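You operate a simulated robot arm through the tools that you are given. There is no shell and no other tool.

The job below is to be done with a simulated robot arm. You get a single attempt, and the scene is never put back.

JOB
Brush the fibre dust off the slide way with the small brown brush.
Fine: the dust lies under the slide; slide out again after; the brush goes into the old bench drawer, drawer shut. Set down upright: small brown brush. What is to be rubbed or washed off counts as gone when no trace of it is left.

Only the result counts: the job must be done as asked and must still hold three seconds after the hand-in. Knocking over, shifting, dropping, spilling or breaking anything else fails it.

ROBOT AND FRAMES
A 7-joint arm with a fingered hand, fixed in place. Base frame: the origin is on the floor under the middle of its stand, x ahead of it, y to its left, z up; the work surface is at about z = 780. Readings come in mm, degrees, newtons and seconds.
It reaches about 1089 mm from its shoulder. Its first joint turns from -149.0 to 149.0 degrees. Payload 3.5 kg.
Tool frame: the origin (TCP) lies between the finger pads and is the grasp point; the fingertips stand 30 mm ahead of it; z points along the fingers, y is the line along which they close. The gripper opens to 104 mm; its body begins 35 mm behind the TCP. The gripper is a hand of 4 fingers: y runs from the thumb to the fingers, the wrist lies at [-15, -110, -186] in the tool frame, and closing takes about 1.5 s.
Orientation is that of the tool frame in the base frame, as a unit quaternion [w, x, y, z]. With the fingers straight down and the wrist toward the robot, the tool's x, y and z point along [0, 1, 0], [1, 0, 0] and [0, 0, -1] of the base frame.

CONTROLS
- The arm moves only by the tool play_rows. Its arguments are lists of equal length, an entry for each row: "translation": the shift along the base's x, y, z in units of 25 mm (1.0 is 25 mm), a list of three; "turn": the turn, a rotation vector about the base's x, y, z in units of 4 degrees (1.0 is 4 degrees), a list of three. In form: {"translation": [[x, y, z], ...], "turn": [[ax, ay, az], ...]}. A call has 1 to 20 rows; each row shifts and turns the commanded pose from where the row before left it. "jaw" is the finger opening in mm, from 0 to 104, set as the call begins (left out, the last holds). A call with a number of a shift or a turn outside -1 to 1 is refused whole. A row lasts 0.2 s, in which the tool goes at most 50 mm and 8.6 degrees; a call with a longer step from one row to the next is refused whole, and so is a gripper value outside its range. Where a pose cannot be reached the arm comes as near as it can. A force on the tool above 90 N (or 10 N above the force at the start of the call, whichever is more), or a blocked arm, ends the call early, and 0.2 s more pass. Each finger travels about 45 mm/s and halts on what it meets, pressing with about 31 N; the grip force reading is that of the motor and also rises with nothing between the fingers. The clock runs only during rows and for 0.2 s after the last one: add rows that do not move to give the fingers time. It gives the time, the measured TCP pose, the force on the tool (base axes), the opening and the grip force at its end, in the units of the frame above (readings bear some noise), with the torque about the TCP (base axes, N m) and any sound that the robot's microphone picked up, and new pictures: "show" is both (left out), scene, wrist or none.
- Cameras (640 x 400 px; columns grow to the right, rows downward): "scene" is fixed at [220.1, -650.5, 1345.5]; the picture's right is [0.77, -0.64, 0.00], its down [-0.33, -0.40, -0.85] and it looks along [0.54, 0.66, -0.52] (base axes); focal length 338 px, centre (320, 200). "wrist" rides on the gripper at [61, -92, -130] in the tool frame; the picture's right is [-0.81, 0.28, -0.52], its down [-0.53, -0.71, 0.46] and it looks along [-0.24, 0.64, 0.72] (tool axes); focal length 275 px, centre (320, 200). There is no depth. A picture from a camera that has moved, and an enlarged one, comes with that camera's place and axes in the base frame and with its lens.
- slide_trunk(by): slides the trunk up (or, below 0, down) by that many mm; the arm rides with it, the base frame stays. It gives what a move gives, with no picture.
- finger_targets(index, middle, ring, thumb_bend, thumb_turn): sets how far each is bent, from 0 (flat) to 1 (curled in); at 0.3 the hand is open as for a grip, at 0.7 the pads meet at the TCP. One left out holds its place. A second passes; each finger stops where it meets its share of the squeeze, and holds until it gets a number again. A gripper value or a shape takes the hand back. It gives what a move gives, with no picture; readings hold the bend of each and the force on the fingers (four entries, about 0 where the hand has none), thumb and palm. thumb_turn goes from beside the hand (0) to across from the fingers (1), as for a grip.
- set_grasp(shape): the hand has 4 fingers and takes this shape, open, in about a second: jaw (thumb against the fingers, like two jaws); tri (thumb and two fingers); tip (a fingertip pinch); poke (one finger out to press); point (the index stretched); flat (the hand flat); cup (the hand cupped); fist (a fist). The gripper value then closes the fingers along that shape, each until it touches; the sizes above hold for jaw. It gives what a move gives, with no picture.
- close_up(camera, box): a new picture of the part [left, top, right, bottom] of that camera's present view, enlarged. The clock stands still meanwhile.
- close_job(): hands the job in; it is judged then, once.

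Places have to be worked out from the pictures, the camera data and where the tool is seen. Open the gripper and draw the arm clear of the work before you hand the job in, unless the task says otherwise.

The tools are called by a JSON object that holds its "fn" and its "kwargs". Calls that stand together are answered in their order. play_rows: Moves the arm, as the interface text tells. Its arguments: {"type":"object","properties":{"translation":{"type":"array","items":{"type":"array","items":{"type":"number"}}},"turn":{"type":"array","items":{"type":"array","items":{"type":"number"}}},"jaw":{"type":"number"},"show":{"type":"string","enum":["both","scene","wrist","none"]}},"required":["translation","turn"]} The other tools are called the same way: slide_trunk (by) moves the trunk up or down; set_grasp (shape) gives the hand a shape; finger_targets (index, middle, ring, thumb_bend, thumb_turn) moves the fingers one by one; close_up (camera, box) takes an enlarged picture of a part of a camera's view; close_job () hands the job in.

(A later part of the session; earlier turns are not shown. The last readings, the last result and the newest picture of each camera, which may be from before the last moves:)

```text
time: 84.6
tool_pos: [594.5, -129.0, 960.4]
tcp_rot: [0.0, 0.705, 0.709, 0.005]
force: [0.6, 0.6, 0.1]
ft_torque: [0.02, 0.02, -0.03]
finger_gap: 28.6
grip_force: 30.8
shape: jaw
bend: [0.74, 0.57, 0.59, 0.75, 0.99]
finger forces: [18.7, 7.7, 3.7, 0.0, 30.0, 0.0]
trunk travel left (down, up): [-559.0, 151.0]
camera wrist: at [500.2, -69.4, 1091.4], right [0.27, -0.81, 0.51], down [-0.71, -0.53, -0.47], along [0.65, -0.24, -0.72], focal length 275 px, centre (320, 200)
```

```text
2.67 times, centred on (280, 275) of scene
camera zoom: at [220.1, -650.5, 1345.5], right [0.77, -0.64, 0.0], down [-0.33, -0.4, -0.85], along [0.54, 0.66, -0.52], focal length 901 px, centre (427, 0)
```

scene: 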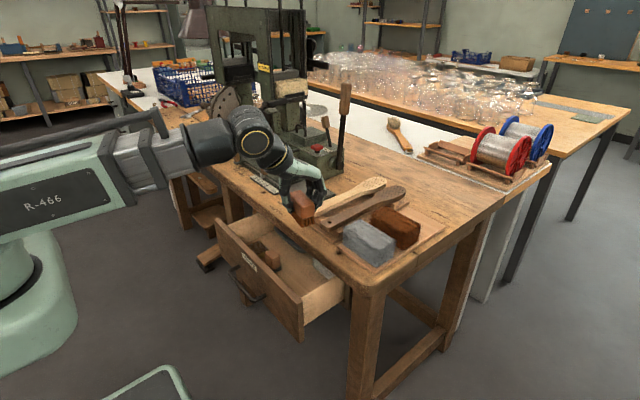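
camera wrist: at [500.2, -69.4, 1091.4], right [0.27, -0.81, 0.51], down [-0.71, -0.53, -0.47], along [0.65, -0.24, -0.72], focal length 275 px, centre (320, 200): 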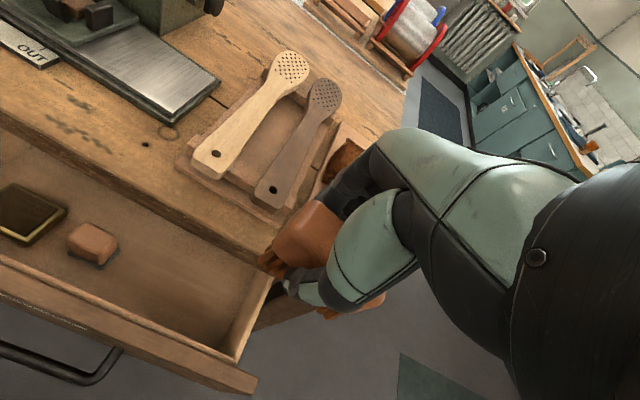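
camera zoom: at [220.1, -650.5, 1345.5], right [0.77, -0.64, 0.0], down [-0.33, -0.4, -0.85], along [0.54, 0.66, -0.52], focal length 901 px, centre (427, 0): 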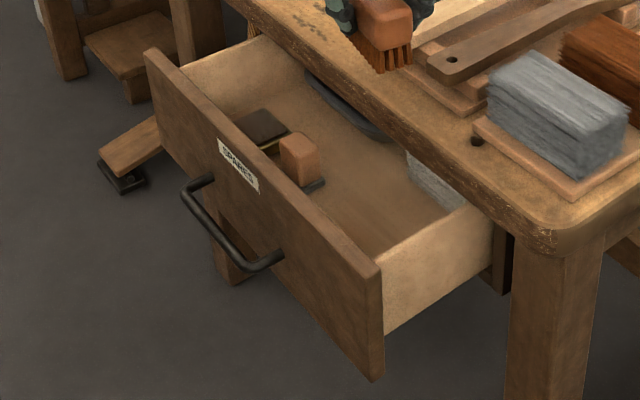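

The drawer is free on the right side, but the space between its front and the bench edge is tight for this hand. I zoom in to measure the bench edge and drawer front precisely.

{"fn": "close_up", "kwargs": {"camera": "wrist", "box": [140, 180, 300, 300]}}

{"fn": "close_up", "kwargs": {"camera": "wrist", "box": [140, 280, 300, 400]}}

{"fn": "close_up", "kwargs": {"camera": "scene", "box": [280, 230, 370, 310]}}

```text
3.33 times, centred on (220, 240) of wrist
camera zoom: at [500.2, -69.4, 1091.4], right [0.27, -0.81, 0.51], down [-0.71, -0.53, -0.47], along [0.65, -0.24, -0.72], focal length 918 px, centre (653, 67)
```

zoom: 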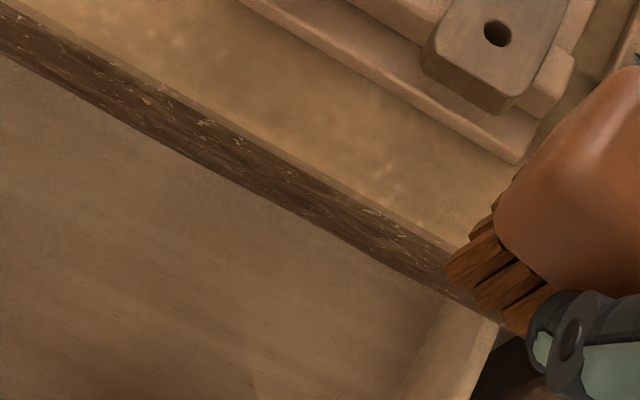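

```text
3.33 times, centred on (220, 340) of wrist
camera zoom: at [500.2, -69.4, 1091.4], right [0.27, -0.81, 0.51], down [-0.71, -0.53, -0.47], along [0.65, -0.24, -0.72], focal length 918 px, centre (653, -267)
```

zoom: 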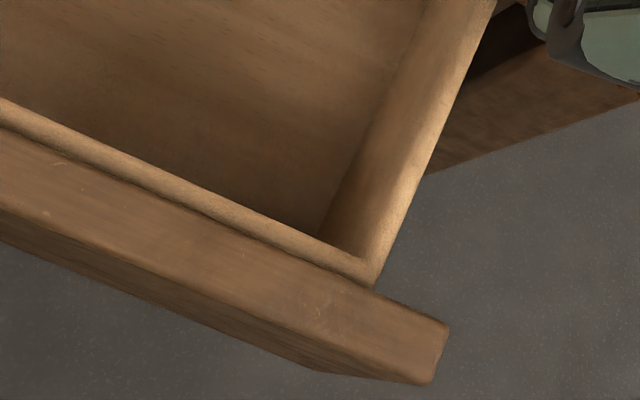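

```text
5.00 times, centred on (325, 270) of scene
camera zoom: at [220.1, -650.5, 1345.5], right [0.77, -0.64, 0.0], down [-0.33, -0.4, -0.85], along [0.54, 0.66, -0.52], focal length 1689 px, centre (295, -150)
```

zoom: 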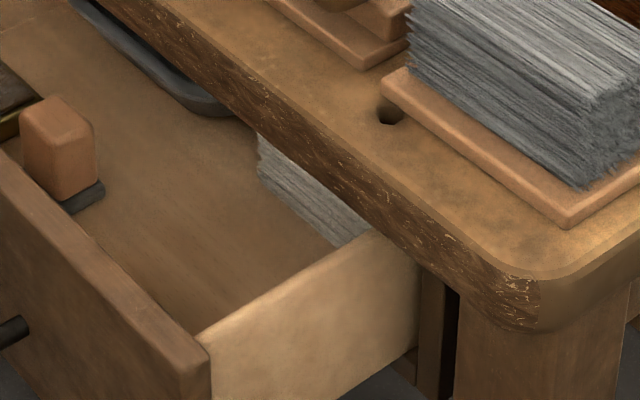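

The bench edge is at about x=650 and the drawer's inner front at about x=550, too narrow for the opening hand. I plan to push the drawer a bit further open with the thumb side from inside, so first I raise the trunk for reach.

{"fn": "slide_trunk", "kwargs": {"by": 150}}

{"fn": "play_rows", "kwargs": {"translation": [[0, 0.58, -0.9], [0, 0.58, -0.9], [0, 0.58, -0.9], [0, 0.58, -0.9], [0, 0.58, -0.9], [0, 0.58, -0.9], [0, 0.58, -0.9], [0, 0.58, -0.9], [0, 0.58, -0.9], [0, 0.58, -0.9], [0, 0.58, -0.9]], "turn": [[0, 0, 0], [0, 0, 0], [0, 0, 0], [0, -0.7, 0], [0, -0.7, 0], [0, -0.7, 0], [0, -0.7, 0], [0, -0.7, 0], [0, -0.7, 0], [0, -0.7, 0], [0, 0, 0]]}}

```text
time: 86.4
tool_pos: [592.8, -127.8, 1110.9]
tcp_rot: [0.0, 0.705, 0.709, 0.005]
force: [-1.0, 0.5, -1.0]
ft_torque: [0.02, 0.02, 0.02]
finger_gap: 29.0
grip_force: 30.4
shape: jaw
bend: [0.74, 0.57, 0.59, 0.75, 0.99]
finger forces: [18.6, 7.6, 3.7, 0.0, 30.0, 0.1]
trunk travel left (down, up): [-709.0, 1.0]
```

```text
time: 88.8
tool_pos: [593.8, 33.3, 862.4]
tcp_rot: [0.121, 0.694, 0.699, 0.126]
force: [0.1, 0.2, -0.6]
ft_torque: [-0.01, -0.04, 0.0]
finger_gap: 28.9
grip_force: 30.8
shape: jaw
bend: [0.74, 0.57, 0.59, 0.75, 0.99]
finger forces: [18.4, 7.1, 3.7, 0.0, 29.7, 0.0]
trunk travel left (down, up): [-709.0, 1.0]
camera wrist: at [461.4, 91.1, 954.9], right [0.09, -0.81, 0.58], down [-0.51, -0.53, -0.68], along [0.86, -0.23, -0.46], focal length 275 px, centre (320, 200)
```

scene: 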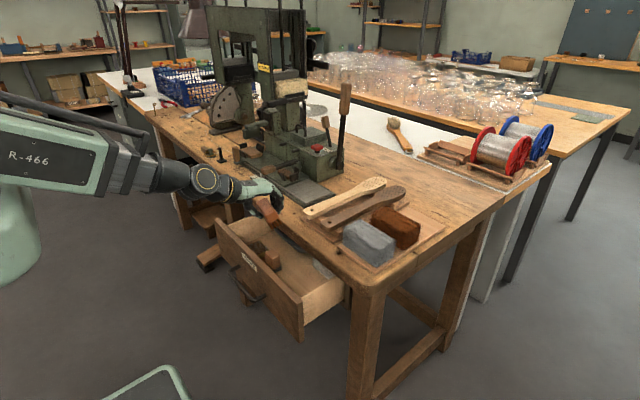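
wrist: 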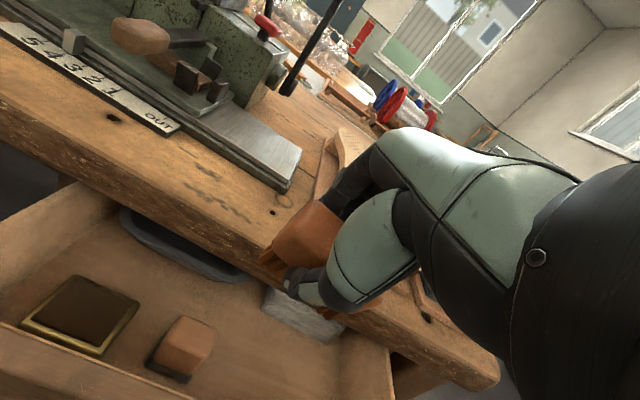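

I have a good view into the drawer. I lower halfway, to about z=800, and check the gaps to the bench edge and the drawer front.

{"fn": "play_rows", "kwargs": {"translation": [[0, 0, -0.8], [0, 0, -0.8], [0, 0, -0.8], [0, 0, 0]], "turn": [[0, 0, 0], [0, 0, 0], [0, 0, 0], [0, 0, 0]]}}

{"fn": "close_up", "kwargs": {"camera": "scene", "box": [210, 160, 330, 280]}}

{"fn": "close_up", "kwargs": {"camera": "wrist", "box": [140, 160, 400, 400]}}

```text
time: 89.8
tool_pos: [593.3, 29.2, 831.1]
tcp_rot: [0.123, 0.696, 0.696, 0.125]
force: [0.2, -0.3, -0.8]
ft_torque: [0.03, -0.01, -0.02]
finger_gap: 28.9
grip_force: 30.8
shape: jaw
bend: [0.74, 0.57, 0.59, 0.75, 0.99]
finger forces: [18.3, 7.2, 3.6, 0.0, 29.6, 0.0]
out of reach, approached as far as the arm can: row 1, 2, 3
trunk travel left (down, up): [-709.0, 1.0]
camera wrist: at [462.6, 89.5, 924.1], right [0.08, -0.81, 0.58], down [-0.51, -0.53, -0.67], along [0.85, -0.24, -0.46], focal length 275 px, centre (320, 200)
```

scene: 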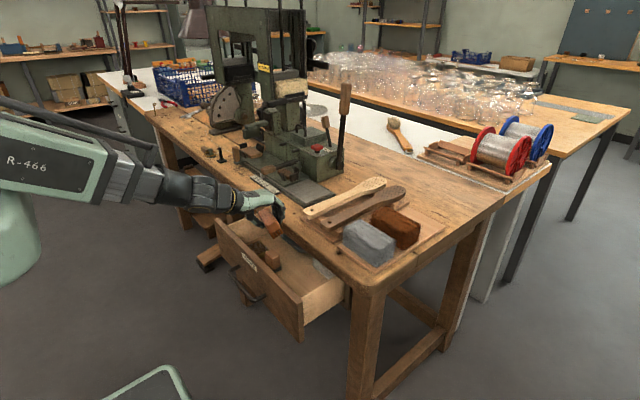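
wrist: 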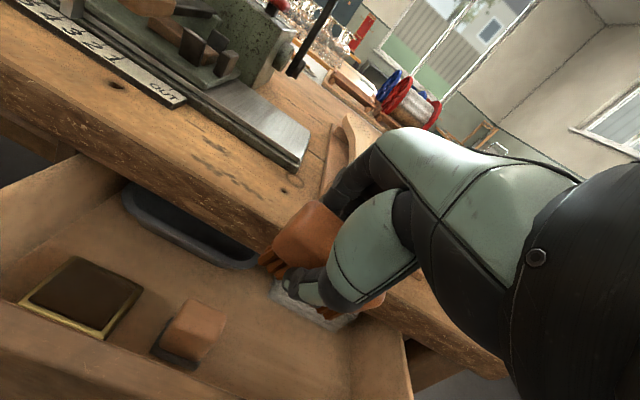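

```text
3.33 times, centred on (270, 220) of scene
camera zoom: at [220.1, -650.5, 1345.5], right [0.77, -0.64, 0.0], down [-0.33, -0.4, -0.85], along [0.54, 0.66, -0.52], focal length 1126 px, centre (487, 133)
```

zoom: 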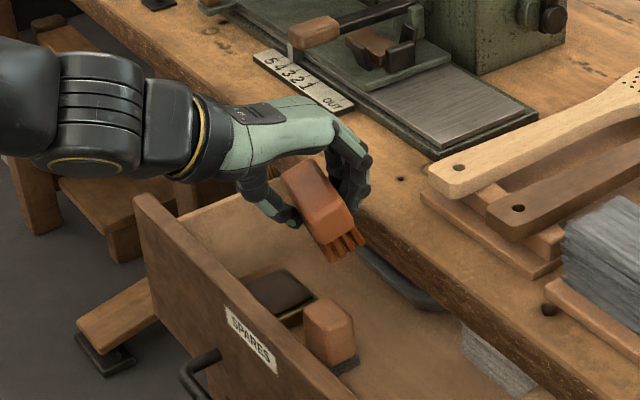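

```text
1.67 times, centred on (270, 280) of wrist
camera zoom: at [462.6, 89.5, 924.1], right [0.08, -0.81, 0.58], down [-0.51, -0.53, -0.67], along [0.85, -0.24, -0.46], focal length 459 px, centre (403, 67)
```

zoom: 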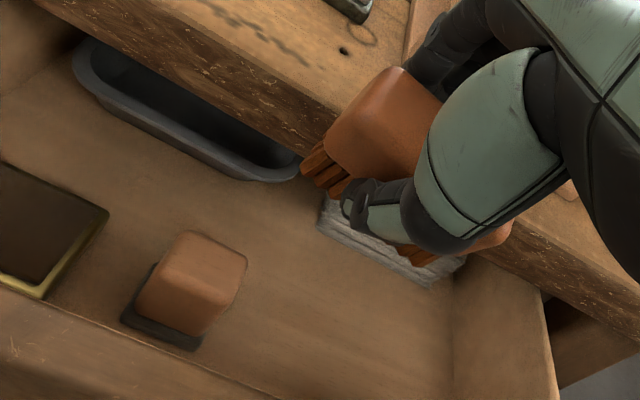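

The hand moved less than asked, apparently near a joint limit. I continue down in smaller steps and watch.

{"fn": "play_rows", "kwargs": {"translation": [[0, 0, -0.5], [0, 0, -0.5], [0, 0, -0.5], [0, 0, 0]], "turn": [[0, 0, 0], [0, 0, 0], [0, 0, 0], [0, 0, 0]], "show": "scene"}}

{"fn": "close_up", "kwargs": {"camera": "scene", "box": [210, 160, 330, 280]}}

```text
time: 90.8
tool_pos: [594.8, 30.7, 794.5]
tcp_rot: [0.122, 0.695, 0.698, 0.124]
force: [-0.2, -0.1, -0.4]
ft_torque: [0.0, -0.01, 0.0]
finger_gap: 28.9
grip_force: 30.5
shape: jaw
bend: [0.74, 0.57, 0.59, 0.75, 0.99]
finger forces: [18.4, 7.1, 3.7, 0.0, 29.6, 0.0]
trunk travel left (down, up): [-709.0, 1.0]
```

scene: 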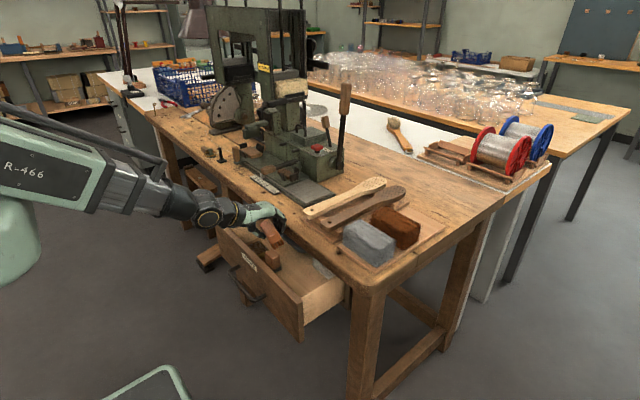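

```text
3.33 times, centred on (270, 220) of scene
camera zoom: at [220.1, -650.5, 1345.5], right [0.77, -0.64, 0.0], down [-0.33, -0.4, -0.85], along [0.54, 0.66, -0.52], focal length 1126 px, centre (487, 133)
```

zoom: 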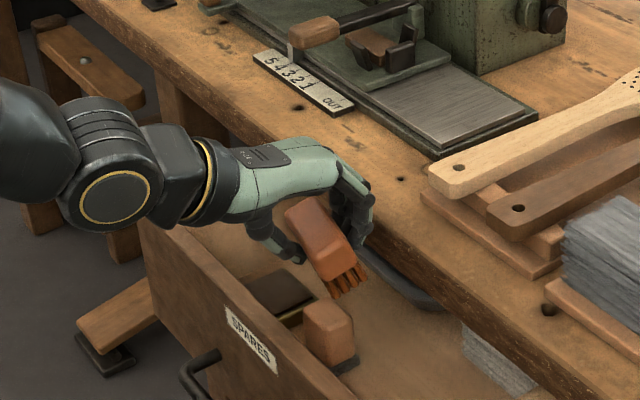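

The hand is between the bench edge and the drawer front. I lower 38 mm more so that the thumb reaches below the drawer front's top edge.

{"fn": "play_rows", "kwargs": {"translation": [[0, 0, -0.5], [0, 0, -0.5], [0, 0, -0.5], [0, 0, 0]], "turn": [[0, 0, 0], [0, 0, 0], [0, 0, 0], [0, 0, 0]]}}

{"fn": "close_up", "kwargs": {"camera": "scene", "box": [210, 160, 330, 280]}}

{"fn": "close_up", "kwargs": {"camera": "wrist", "box": [140, 160, 400, 400]}}

```text
time: 91.8
tool_pos: [594.3, 31.9, 758.0]
tcp_rot: [0.123, 0.696, 0.696, 0.122]
force: [-0.9, 0.5, -1.7]
ft_torque: [-0.01, -0.03, 0.01]
finger_gap: 28.7
grip_force: 31.0
shape: jaw
bend: [0.74, 0.57, 0.59, 0.75, 0.99]
finger forces: [18.4, 7.2, 3.6, 0.0, 29.4, 0.0]
out of reach, approached as far as the arm can: row 3
trunk travel left (down, up): [-709.0, 1.0]
camera wrist: at [463.1, 92.8, 849.7], right [0.08, -0.81, 0.58], down [-0.52, -0.53, -0.67], along [0.85, -0.25, -0.46], focal length 275 px, centre (320, 200)
```

scene: 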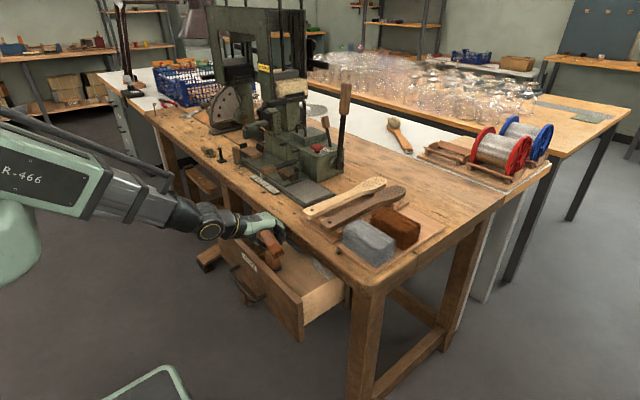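
wrist: 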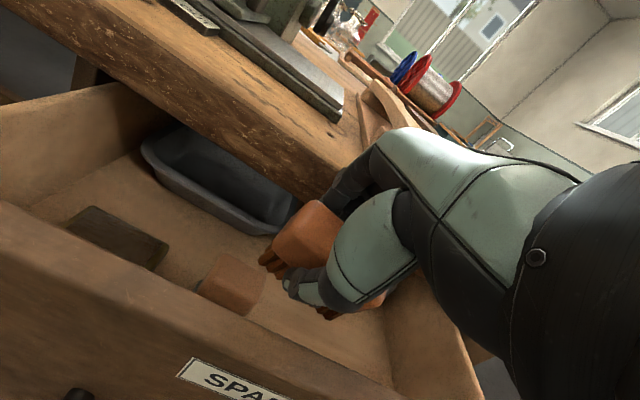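

```text
3.33 times, centred on (270, 220) of scene
camera zoom: at [220.1, -650.5, 1345.5], right [0.77, -0.64, 0.0], down [-0.33, -0.4, -0.85], along [0.54, 0.66, -0.52], focal length 1126 px, centre (487, 133)
```

zoom: 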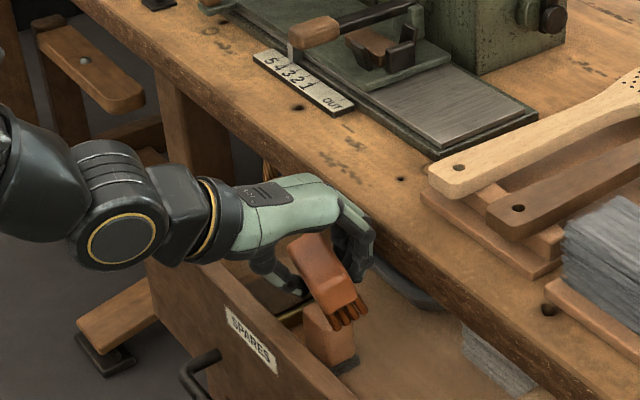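

```text
1.67 times, centred on (270, 280) of wrist
camera zoom: at [463.1, 92.8, 849.7], right [0.08, -0.81, 0.58], down [-0.52, -0.53, -0.67], along [0.85, -0.25, -0.46], focal length 459 px, centre (403, 67)
```

zoom: 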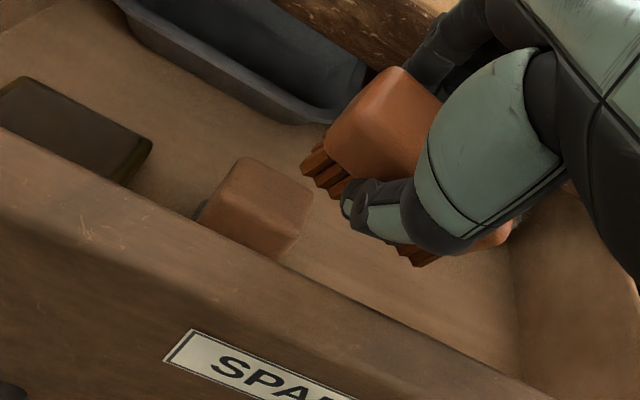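

The thumb is below the drawer front's top edge and clear of the contents. I move in -x so the thumb's outer side pushes the drawer further open.

{"fn": "play_rows", "kwargs": {"translation": [[-0.4, 0, 0], [-0.4, 0, 0], [-0.4, 0, 0], [-0.4, 0, 0]], "turn": [[0, 0, 0], [0, 0, 0], [0, 0, 0], [0, 0, 0]]}}

{"fn": "close_up", "kwargs": {"camera": "scene", "box": [190, 180, 350, 330]}}

```text
time: 92.8
tool_pos: [555.8, 36.8, 756.9]
tcp_rot: [0.124, 0.696, 0.696, 0.122]
force: [0.5, -0.2, -1.2]
ft_torque: [-0.01, 0.0, 0.03]
finger_gap: 28.6
grip_force: 31.0
shape: jaw
bend: [0.74, 0.57, 0.59, 0.75, 0.98]
finger forces: [18.6, 7.8, 3.7, 0.0, 30.5, 0.1]
out of reach, approached as far as the arm can: row 3
trunk travel left (down, up): [-709.0, 1.0]
camera wrist: at [423.4, 97.8, 849.8], right [0.08, -0.81, 0.58], down [-0.51, -0.53, -0.67], along [0.85, -0.24, -0.46], focal length 275 px, centre (320, 200)
```

scene: 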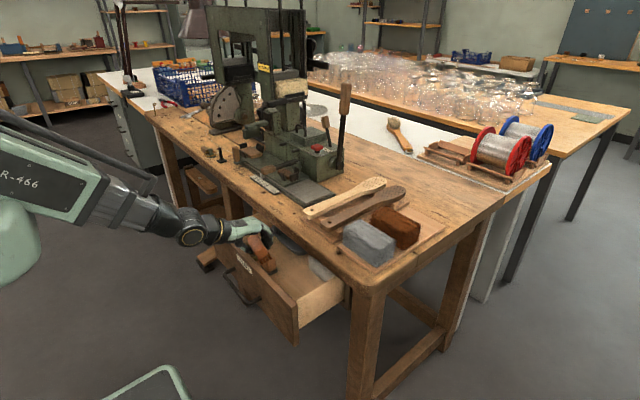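
wrist: 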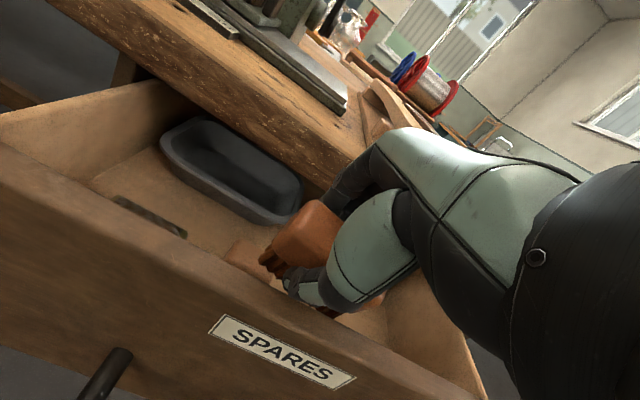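

```text
2.67 times, centred on (270, 255) of scene
camera zoom: at [220.1, -650.5, 1345.5], right [0.77, -0.64, 0.0], down [-0.33, -0.4, -0.85], along [0.54, 0.66, -0.52], focal length 901 px, centre (453, 53)
```

zoom: 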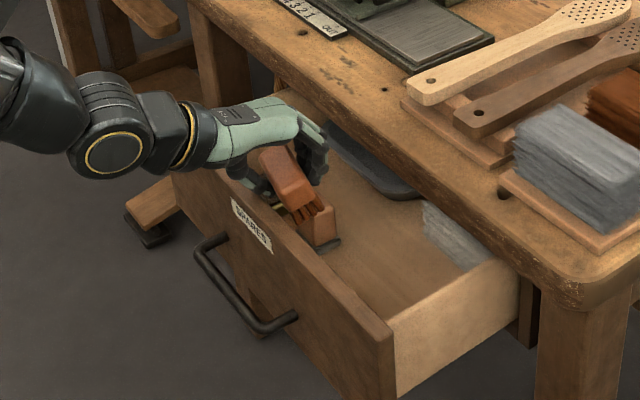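

The thumb has met the drawer front and the drawer has started to move. I push on another 50 mm.

{"fn": "play_rows", "kwargs": {"translation": [[-0.4, 0, 0], [-0.4, 0, 0], [-0.4, 0, 0], [-0.4, 0, 0], [-0.4, 0, 0]], "turn": [[0, 0, 0], [0, 0, 0], [0, 0, 0], [0, 0, 0], [0, 0, 0]]}}

{"fn": "close_up", "kwargs": {"camera": "scene", "box": [190, 180, 350, 330]}}

```text
time: 94.0
tool_pos: [504.5, 42.2, 757.9]
tcp_rot: [0.123, 0.696, 0.696, 0.124]
force: [0.1, -0.4, 0.1]
ft_torque: [0.01, -0.01, 0.02]
finger_gap: 28.2
grip_force: 31.1
shape: jaw
bend: [0.74, 0.57, 0.59, 0.75, 0.98]
finger forces: [18.7, 7.9, 3.7, 0.0, 30.8, 0.2]
out of reach, approached as far as the arm can: row 2, 5
trunk travel left (down, up): [-709.0, 1.0]
camera wrist: at [373.3, 102.1, 851.0], right [0.08, -0.81, 0.58], down [-0.51, -0.53, -0.67], along [0.85, -0.24, -0.46], focal length 275 px, centre (320, 200)
```

scene: 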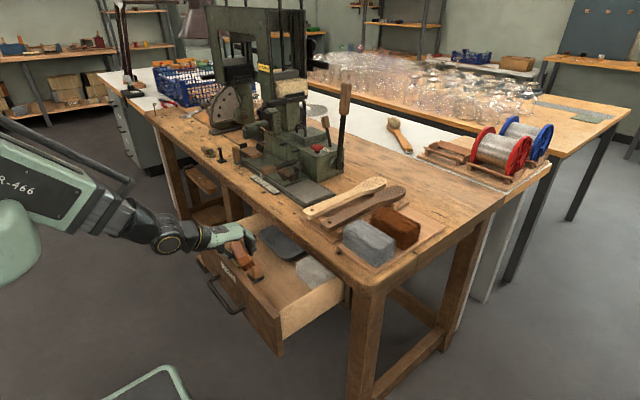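
wrist: 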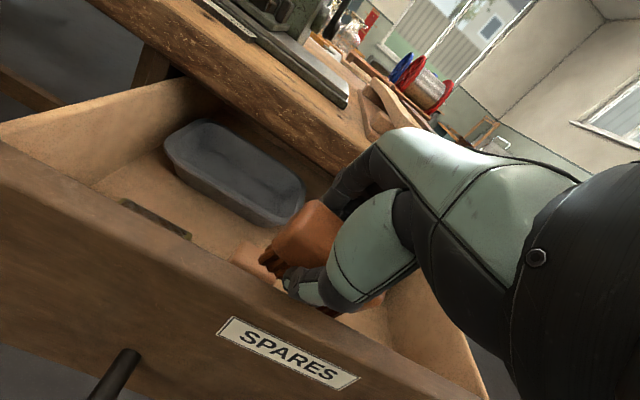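

```text
2.67 times, centred on (270, 255) of scene
camera zoom: at [220.1, -650.5, 1345.5], right [0.77, -0.64, 0.0], down [-0.33, -0.4, -0.85], along [0.54, 0.66, -0.52], focal length 901 px, centre (453, 53)
```

zoom: 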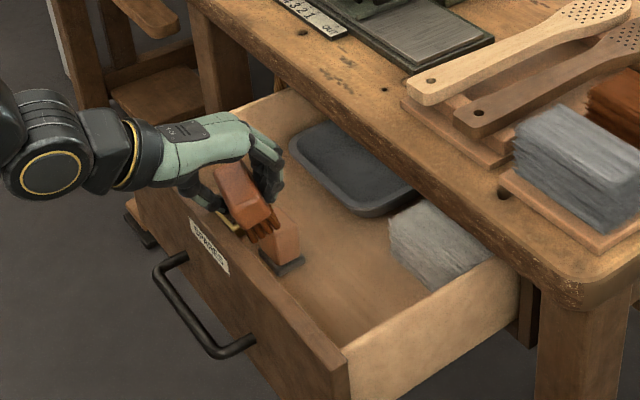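

The drawer is now about 200 mm open, with ample free floor on the right at about x 500–645, y -155 to 20. I rise out, level the hand again and move over the free spot.

{"fn": "play_rows", "kwargs": {"translation": [[0.3, 0, 0.9], [0.4, -0.4, 0.9], [0.5, -0.7, 0.9], [0.5, -0.8, 0.6], [0.5, -0.8, 0], [0.3, -0.8, 0], [0.2, -0.7, 0]], "turn": [[0, 0, 0], [0, 0.7, 0], [0, 0.8, 0], [0, 0.9, 0], [0, 0.9, 0], [0, 0.9, 0], [0, 0.8, 0]]}}

{"fn": "close_up", "kwargs": {"camera": "scene", "box": [190, 180, 350, 330]}}

{"fn": "close_up", "kwargs": {"camera": "wrist", "box": [60, 160, 360, 400]}}

```text
time: 95.6
tool_pos: [573.2, -64.6, 840.5]
tcp_rot: [-0.003, 0.704, 0.71, 0.006]
force: [0.1, -0.3, -0.9]
ft_torque: [0.0, 0.0, -0.02]
finger_gap: 28.5
grip_force: 31.6
shape: jaw
bend: [0.74, 0.57, 0.6, 0.75, 0.98]
finger forces: [18.6, 7.7, 3.8, 0.0, 30.1, 0.0]
trunk travel left (down, up): [-709.0, 1.0]
camera wrist: at [479.2, -6.6, 972.7], right [0.28, -0.81, 0.51], down [-0.71, -0.53, -0.47], along [0.65, -0.23, -0.72], focal length 275 px, centre (320, 200)
```

scene: 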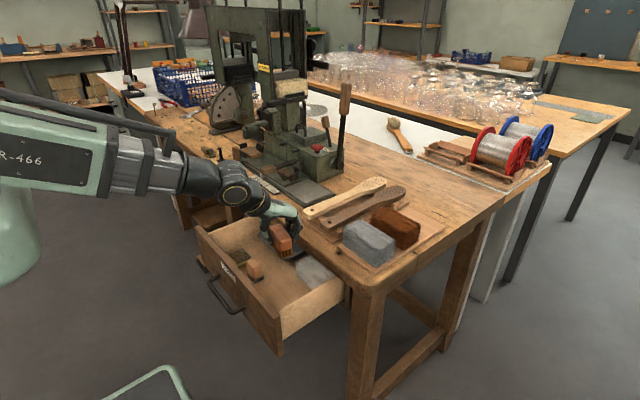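
wrist: 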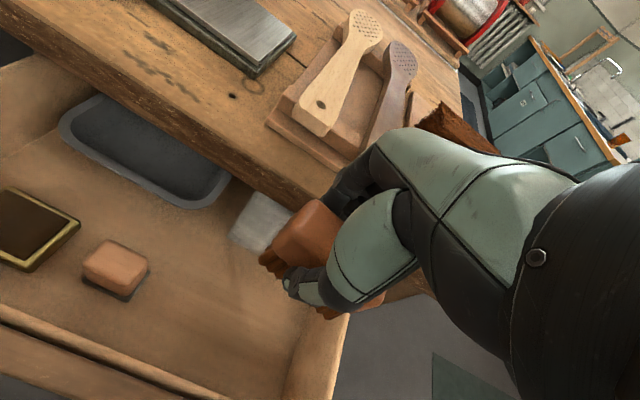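

```text
2.67 times, centred on (270, 255) of scene
camera zoom: at [220.1, -650.5, 1345.5], right [0.77, -0.64, 0.0], down [-0.33, -0.4, -0.85], along [0.54, 0.66, -0.52], focal length 901 px, centre (453, 53)
```

zoom: 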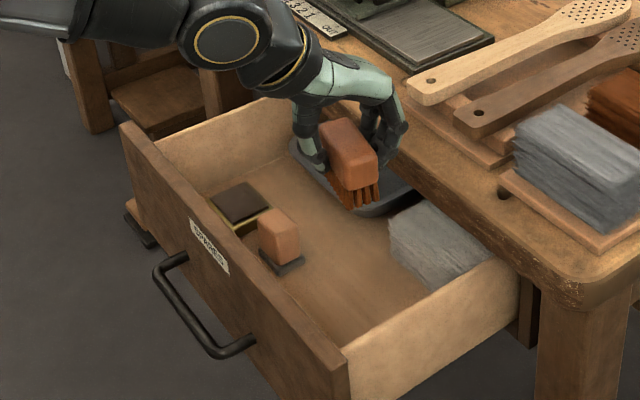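

```text
1.67 times, centred on (210, 280) of wrist
camera zoom: at [479.2, -6.6, 972.7], right [0.28, -0.81, 0.51], down [-0.71, -0.53, -0.47], along [0.65, -0.23, -0.72], focal length 459 px, centre (503, 67)
```

zoom: 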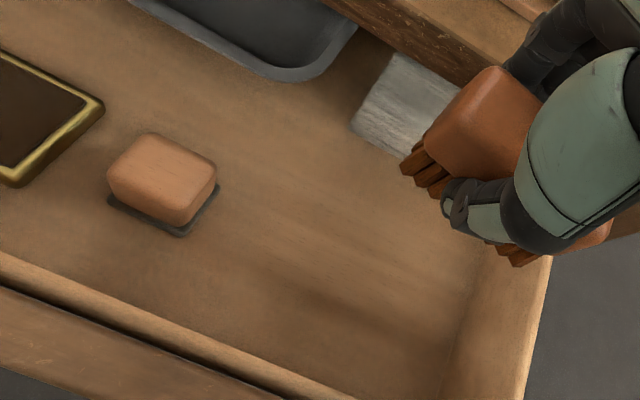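

The spot below the brush is clear: contents are at y>30 and x>648, the walls at x≈490 and y≈-165. I lower the brush straight down into the drawer to about z=690.

{"fn": "play_rows", "kwargs": {"translation": [[-0.1, 0, -1], [-0.1, 0, -1], [0, 0, -1], [0, 0, -1], [0, 0, -1], [0, 0, -1], [0, 0, 0]], "turn": [[0, 0, 0], [0, 0, 0], [0, 0, 0], [0, 0, 0], [0, 0, 0], [0, 0, 0], [0, 0, 0]]}}

{"fn": "close_up", "kwargs": {"camera": "scene", "box": [190, 180, 350, 330]}}

```text
time: 97.2
tool_pos: [567.8, -61.7, 691.6]
tcp_rot: [-0.002, 0.705, 0.709, 0.004]
force: [-0.2, 0.8, -1.0]
ft_torque: [0.0, 0.03, -0.01]
finger_gap: 28.7
grip_force: 31.3
shape: jaw
bend: [0.74, 0.57, 0.6, 0.75, 0.99]
finger forces: [18.6, 7.7, 3.7, 0.1, 29.9, 0.0]
trunk travel left (down, up): [-709.0, 1.0]
camera wrist: at [475.3, -3.4, 822.8], right [0.28, -0.81, 0.51], down [-0.71, -0.53, -0.46], along [0.65, -0.24, -0.72], focal length 275 px, centre (320, 200)
```

scene: 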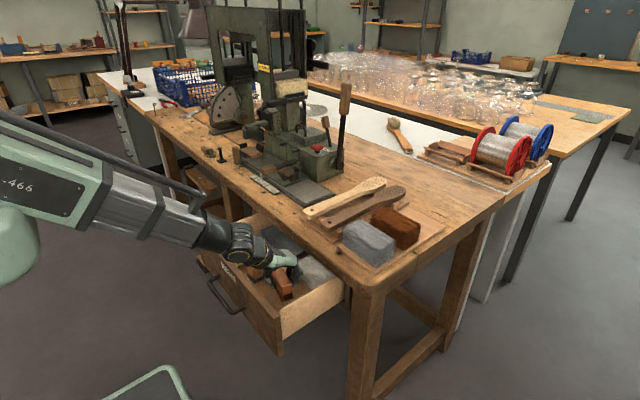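
wrist: 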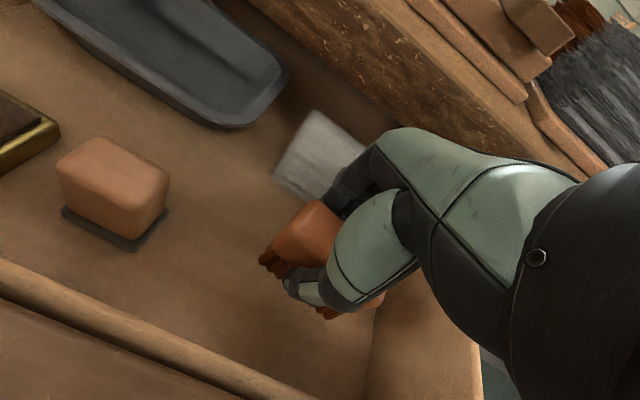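

```text
2.67 times, centred on (270, 255) of scene
camera zoom: at [220.1, -650.5, 1345.5], right [0.77, -0.64, 0.0], down [-0.33, -0.4, -0.85], along [0.54, 0.66, -0.52], focal length 901 px, centre (453, 53)
```

zoom: 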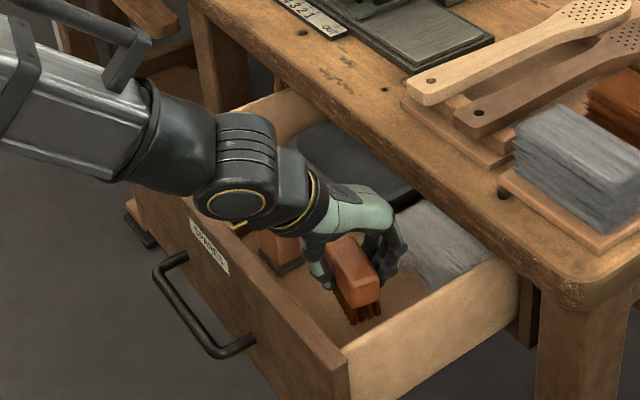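

Everything is clear around the brush. I lower another 25 mm, then feel for the drawer floor.

{"fn": "play_rows", "kwargs": {"translation": [[0, 0, -0.4], [0, 0, -0.4], [0, 0, -0.2], [0, 0, 0]], "turn": [[0, 0, 0], [0, 0, 0], [0, 0, 0], [0, 0, 0]], "show": "wrist"}}

{"fn": "close_up", "kwargs": {"camera": "scene", "box": [240, 220, 340, 310]}}

{"fn": "close_up", "kwargs": {"camera": "wrist", "box": [180, 100, 420, 340]}}

```text
time: 98.2
tool_pos: [567.6, -63.3, 665.2]
tcp_rot: [-0.001, 0.705, 0.709, 0.002]
force: [-0.6, 0.2, -0.8]
ft_torque: [0.03, 0.0, -0.02]
finger_gap: 28.7
grip_force: 31.4
shape: jaw
bend: [0.74, 0.57, 0.6, 0.75, 0.99]
finger forces: [18.6, 7.7, 3.6, 0.1, 29.9, 0.0]
trunk travel left (down, up): [-709.0, 1.0]
camera wrist: at [475.3, -4.3, 797.7], right [0.28, -0.81, 0.51], down [-0.71, -0.53, -0.46], along [0.65, -0.24, -0.72], focal length 275 px, centre (320, 200)
```

wrist: 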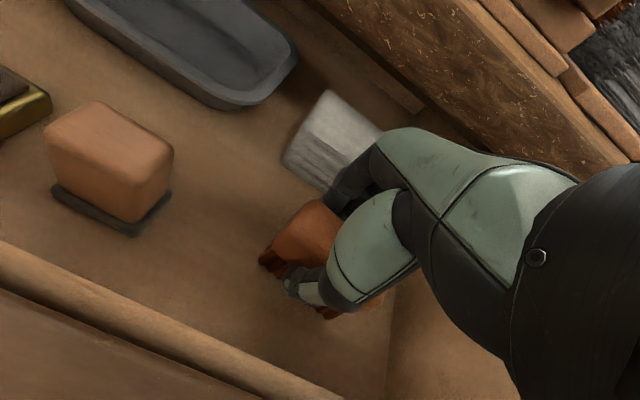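

```text
4.44 times, centred on (290, 265) of scene
camera zoom: at [220.1, -650.5, 1345.5], right [0.77, -0.64, 0.0], down [-0.33, -0.4, -0.85], along [0.54, 0.66, -0.52], focal length 1501 px, centre (453, -89)
```

zoom: 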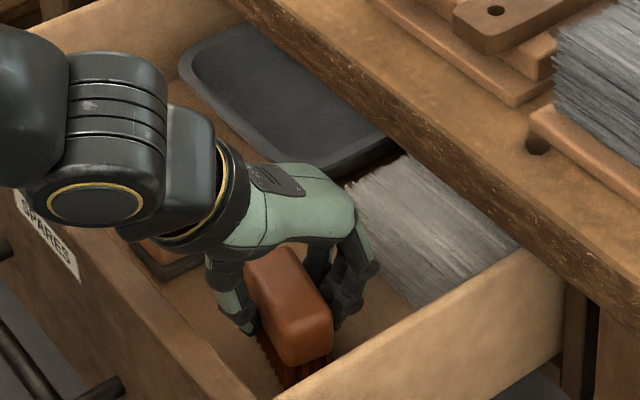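

```text
1.67 times, centred on (300, 220) of wrist
camera zoom: at [475.3, -4.3, 797.7], right [0.28, -0.81, 0.51], down [-0.71, -0.53, -0.46], along [0.65, -0.24, -0.72], focal length 459 px, centre (353, 167)
```

zoom: 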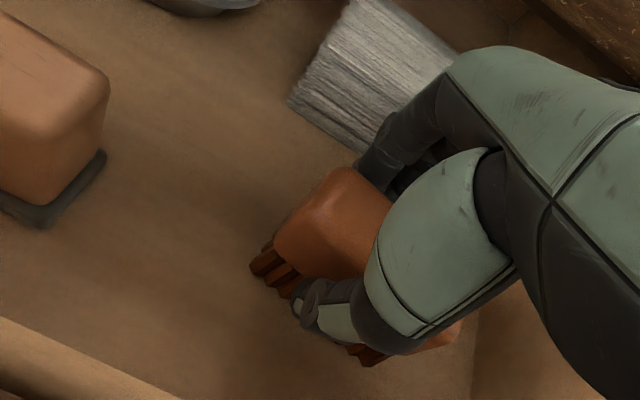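

The fingers have room to the grey block behind. I shift back 5 mm and lower slowly until the bristles touch the floor.

{"fn": "play_rows", "kwargs": {"translation": [[-0.2, 0, -0.1], [0, 0, -0.1], [0, 0, -0.1], [0, 0, -0.1], [0, 0, 0]], "turn": [[0, 0, 0], [0, 0, 0], [0, 0, 0], [0, 0, 0], [0, 0, 0]], "show": "none"}}

```text
time: 99.4
tool_pos: [562.1, -63.4, 655.5]
tcp_rot: [0.0, 0.706, 0.708, 0.003]
force: [1.0, 0.3, 16.5]
ft_torque: [0.02, -0.09, 0.0]
finger_gap: 28.9
grip_force: 30.8
shape: jaw
bend: [0.74, 0.57, 0.6, 0.75, 0.98]
finger forces: [19.3, 8.7, 4.4, 0.0, 31.5, 0.0]
trunk travel left (down, up): [-709.0, 1.0]
```

The bristles are on the floor (16 N). I ease up slightly to relieve the pressure and check the brush stands square before releasing.

{"fn": "play_rows", "kwargs": {"translation": [[0, 0, 0.06], [0, 0, 0.04], [0, 0, 0]], "turn": [[0, 0, 0], [0, 0, 0], [0, 0, 0]], "show": "none"}}

{"fn": "close_up", "kwargs": {"camera": "scene", "box": [240, 220, 340, 310]}}

{"fn": "close_up", "kwargs": {"camera": "wrist", "box": [180, 100, 420, 340]}}

```text
time: 100.2
tool_pos: [563.1, -64.0, 658.5]
tcp_rot: [-0.002, 0.705, 0.709, 0.003]
force: [1.3, -0.4, 5.5]
ft_torque: [-0.01, -0.06, 0.0]
finger_gap: 28.7
grip_force: 30.9
shape: jaw
bend: [0.74, 0.57, 0.6, 0.75, 0.98]
finger forces: [18.8, 8.5, 4.0, 0.0, 30.7, 0.0]
trunk travel left (down, up): [-709.0, 1.0]
```

```text
4.44 times, centred on (290, 265) of scene
camera zoom: at [220.1, -650.5, 1345.5], right [0.77, -0.64, 0.0], down [-0.33, -0.4, -0.85], along [0.54, 0.66, -0.52], focal length 1501 px, centre (453, -89)
```

zoom: 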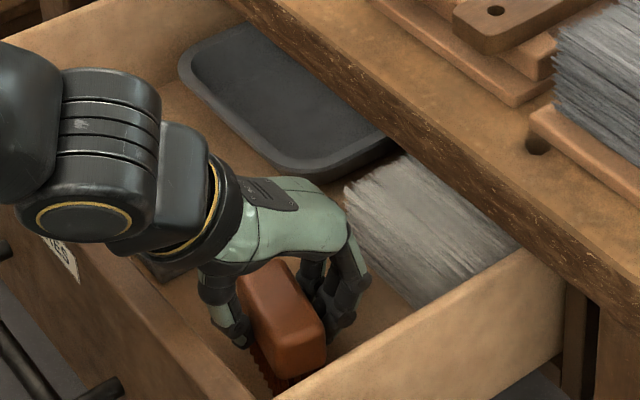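

```text
1.67 times, centred on (300, 220) of wrist
camera zoom: at [469.7, -4.2, 790.1], right [0.28, -0.81, 0.51], down [-0.71, -0.53, -0.46], along [0.65, -0.24, -0.72], focal length 459 px, centre (353, 167)
```

zoom: 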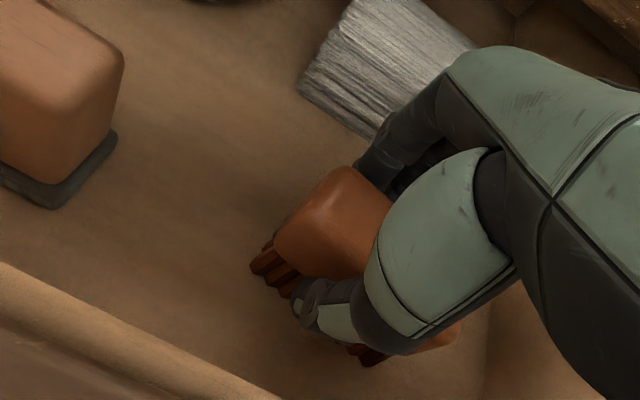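

The brush stands square on the drawer floor. I release it by opening thumb and fingers together to a small opening.

{"fn": "finger_targets", "kwargs": {"index": 0.48, "middle": 0.48, "ring": 0.48, "thumb_bend": 0.48, "thumb_turn": 1.0}}

{"fn": "close_up", "kwargs": {"camera": "scene", "box": [240, 220, 340, 310]}}

{"fn": "close_up", "kwargs": {"camera": "wrist", "box": [180, 100, 420, 340]}}

```text
time: 101.2
tool_pos: [562.8, -62.9, 658.0]
tcp_rot: [-0.002, 0.706, 0.708, 0.003]
force: [-0.4, -0.5, 0.5]
ft_torque: [-0.01, -0.04, 0.01]
finger_gap: 56.6
grip_force: 0.1
shape: fingers
bend: [0.48, 0.48, 0.48, 0.48, 1.0]
finger forces: [0.1, 0.0, 0.0, 0.0, 0.1, 0.0]
trunk travel left (down, up): [-709.0, 1.0]
```

```text
4.44 times, centred on (290, 265) of scene
camera zoom: at [220.1, -650.5, 1345.5], right [0.77, -0.64, 0.0], down [-0.33, -0.4, -0.85], along [0.54, 0.66, -0.52], focal length 1501 px, centre (453, -89)
```

zoom: 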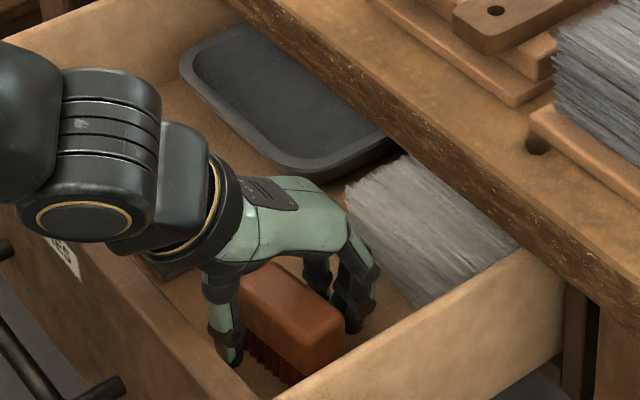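

```text
1.67 times, centred on (300, 220) of wrist
camera zoom: at [469.8, -4.2, 790.3], right [0.28, -0.81, 0.51], down [-0.71, -0.53, -0.46], along [0.65, -0.24, -0.72], focal length 459 px, centre (353, 167)
```

zoom: 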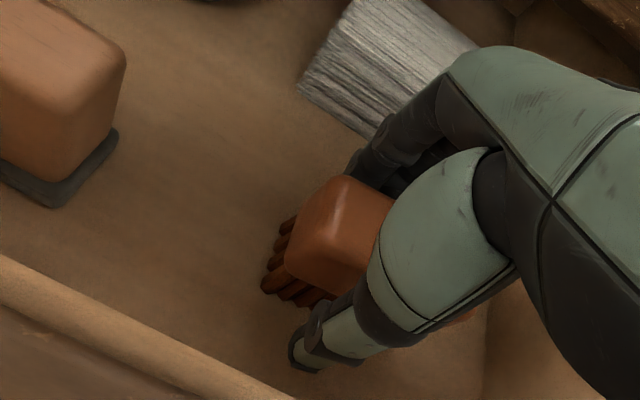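

The brush stands free between the open fingers. I raise the hand straight up slowly so nothing drags it.

{"fn": "play_rows", "kwargs": {"translation": [[0, 0, 0.3], [0, 0, 0.4], [0, 0, 0.5], [0, 0, 0.5]], "turn": [[0, 0, 0], [0, 0, 0], [0, 0, 0], [0, 0, 0]], "show": "wrist"}}

{"fn": "close_up", "kwargs": {"camera": "scene", "box": [240, 220, 340, 310]}}

```text
time: 102.2
tool_pos: [562.0, -63.7, 702.5]
tcp_rot: [0.0, 0.706, 0.709, 0.004]
force: [0.3, -0.3, -0.7]
ft_torque: [0.01, -0.02, -0.01]
finger_gap: 56.4
grip_force: 0.2
shape: fingers
bend: [0.48, 0.48, 0.48, 0.48, 1.0]
finger forces: [0.0, 0.0, 0.0, 0.1, 0.0, 0.1]
trunk travel left (down, up): [-709.0, 1.0]
camera wrist: at [469.6, -4.3, 833.0], right [0.28, -0.81, 0.51], down [-0.71, -0.53, -0.46], along [0.65, -0.24, -0.72], focal length 275 px, centre (320, 200)
```

wrist: 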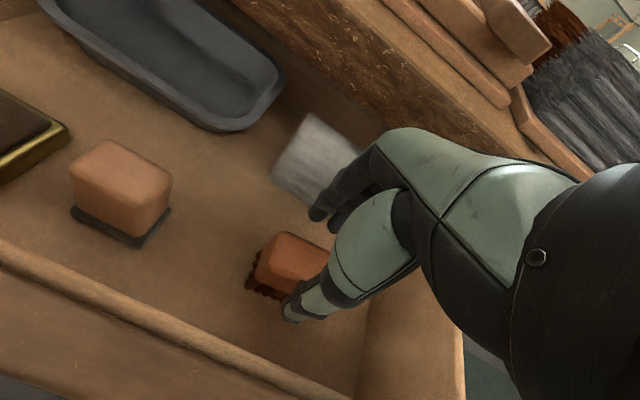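

```text
4.44 times, centred on (290, 265) of scene
camera zoom: at [220.1, -650.5, 1345.5], right [0.77, -0.64, 0.0], down [-0.33, -0.4, -0.85], along [0.54, 0.66, -0.52], focal length 1501 px, centre (453, -89)
```

zoom: 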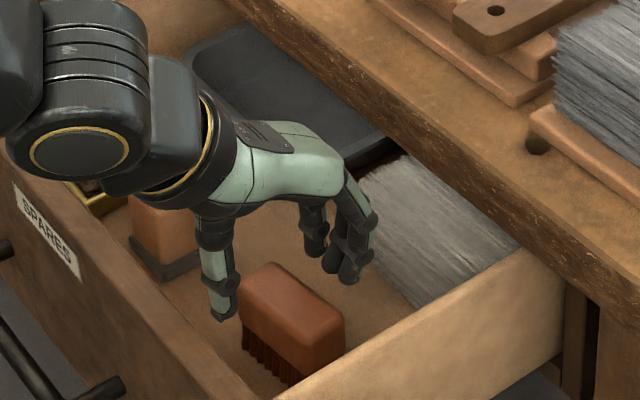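

The brush stands upright and free in the drawer. I raise the hand clear, and then curl the fingers.

{"fn": "play_rows", "kwargs": {"translation": [[0, 0, 0.8], [0, 0, 1], [0, 0, 1], [0, 0, 1]], "turn": [[0, 0, 0], [0, 0, 0], [0, 0, 0], [0, 0, 0]], "show": "wrist"}}

{"fn": "finger_targets", "kwargs": {"index": 0.72, "middle": 0.72, "ring": 0.72, "thumb_bend": 0.25}}

{"fn": "close_up", "kwargs": {"camera": "scene", "box": [190, 170, 350, 320]}}

```text
time: 103.2
tool_pos: [561.9, -63.5, 796.9]
tcp_rot: [-0.001, 0.705, 0.709, 0.002]
force: [0.4, 0.7, 0.7]
ft_torque: [0.02, 0.0, -0.03]
finger_gap: 56.6
grip_force: 0.0
shape: fingers
bend: [0.48, 0.48, 0.48, 0.48, 1.0]
finger forces: [0.0, 0.0, 0.0, 0.0, 0.0, 0.0]
trunk travel left (down, up): [-709.0, 1.0]
camera wrist: at [469.7, -4.2, 928.7], right [0.28, -0.81, 0.51], down [-0.71, -0.53, -0.46], along [0.65, -0.24, -0.72], focal length 275 px, centre (320, 200)
```

wrist: 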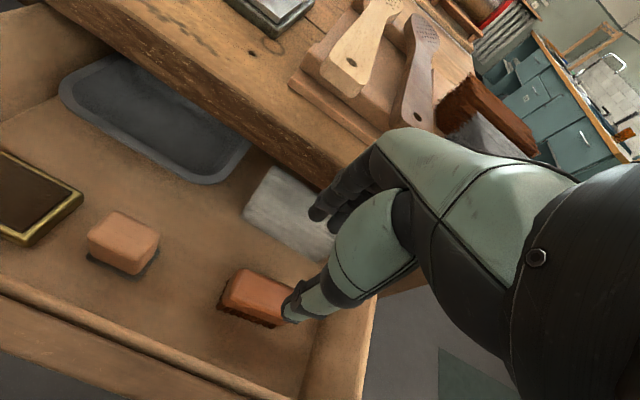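

```text
time: 104.2
tool_pos: [562.9, -63.4, 796.0]
tcp_rot: [-0.002, 0.706, 0.709, 0.003]
force: [0.6, 0.3, 0.0]
ft_torque: [-0.01, 0.01, 0.03]
finger_gap: 50.9
grip_force: 0.1
shape: fingers
bend: [0.72, 0.72, 0.72, 0.25, 0.97]
finger forces: [0.0, 0.0, 0.0, 0.0, 0.0, 0.0]
trunk travel left (down, up): [-709.0, 1.0]
```

```text
2.67 times, centred on (270, 245) of scene
camera zoom: at [220.1, -650.5, 1345.5], right [0.77, -0.64, 0.0], down [-0.33, -0.4, -0.85], along [0.54, 0.66, -0.52], focal length 901 px, centre (453, 80)
```

zoom: 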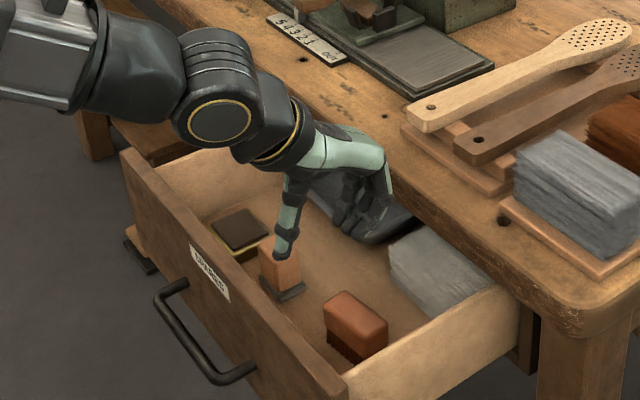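

Now I tilt the hand back 20° and cross over the drawer's front panel toward the robot side, staying above its top edge.

{"fn": "play_rows", "kwargs": {"translation": [[-0.7, 0.3, 0], [-0.7, 0.4, 0], [-0.7, 0.4, 0], [-0.7, 0.4, 0], [-0.7, 0.4, 0], [-0.6, 0.4, 0], [-0.5, 0.4, 0], [-0.4, 0.3, 0]], "turn": [[0, 0.8, 0], [0, 0.8, 0], [0, 0.8, 0], [0, 0.8, 0], [0, 0.8, 0], [0, 0.6, 0], [0, 0.4, 0], [0, 0, 0]]}}

{"fn": "close_up", "kwargs": {"camera": "scene", "box": [150, 170, 330, 320]}}

```text
time: 106.0
tool_pos: [393.7, -66.7, 750.9]
tcp_rot: [-0.13, 0.689, 0.707, -0.093]
force: [-0.8, -0.7, -0.1]
ft_torque: [0.03, 0.02, 0.04]
finger_gap: 50.9
grip_force: 0.1
shape: fingers
bend: [0.72, 0.72, 0.72, 0.25, 0.97]
finger forces: [0.0, 0.1, 0.1, 0.0, 0.0, 0.1]
out of reach, approached as far as the arm can: row 2, 3, 4, 5, 6, 7, 8
trunk travel left (down, up): [-709.0, 1.0]
camera wrist: at [345.9, -16.2, 908.4], right [0.44, -0.82, 0.36], down [-0.81, -0.53, -0.24], along [0.39, -0.19, -0.9], focal length 275 px, centre (320, 200)
```

scene: 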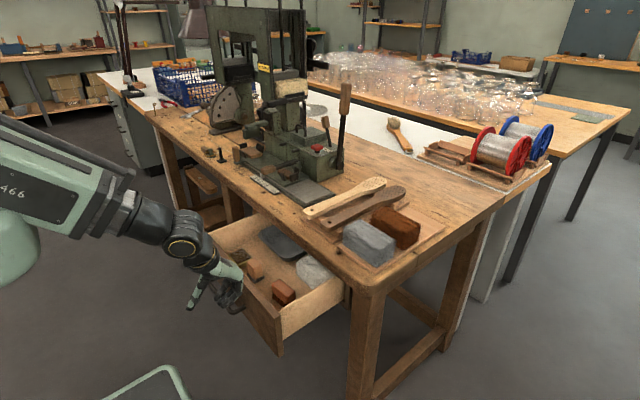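
wrist: 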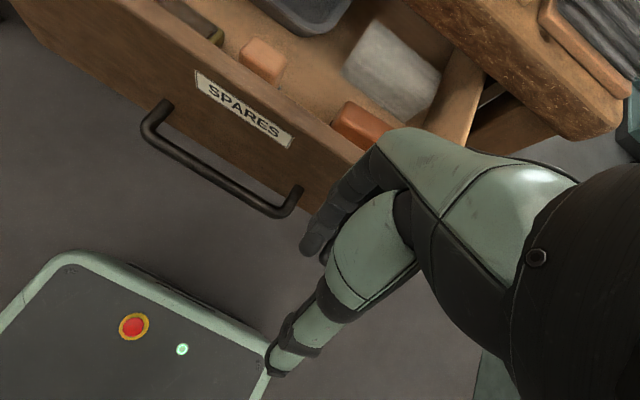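

```text
2.67 times, centred on (240, 245) of scene
camera zoom: at [220.1, -650.5, 1345.5], right [0.77, -0.64, 0.0], down [-0.33, -0.4, -0.85], along [0.54, 0.66, -0.52], focal length 901 px, centre (533, 80)
```

zoom: 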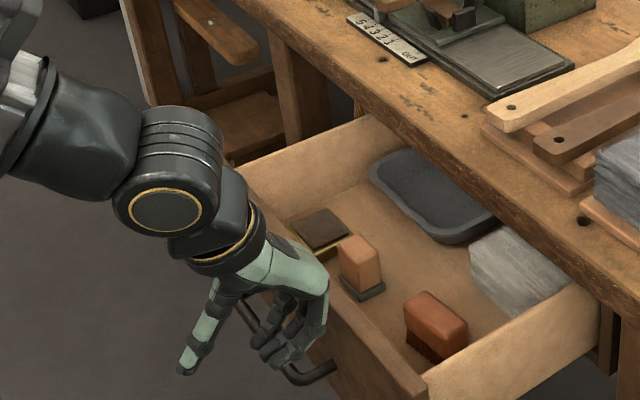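

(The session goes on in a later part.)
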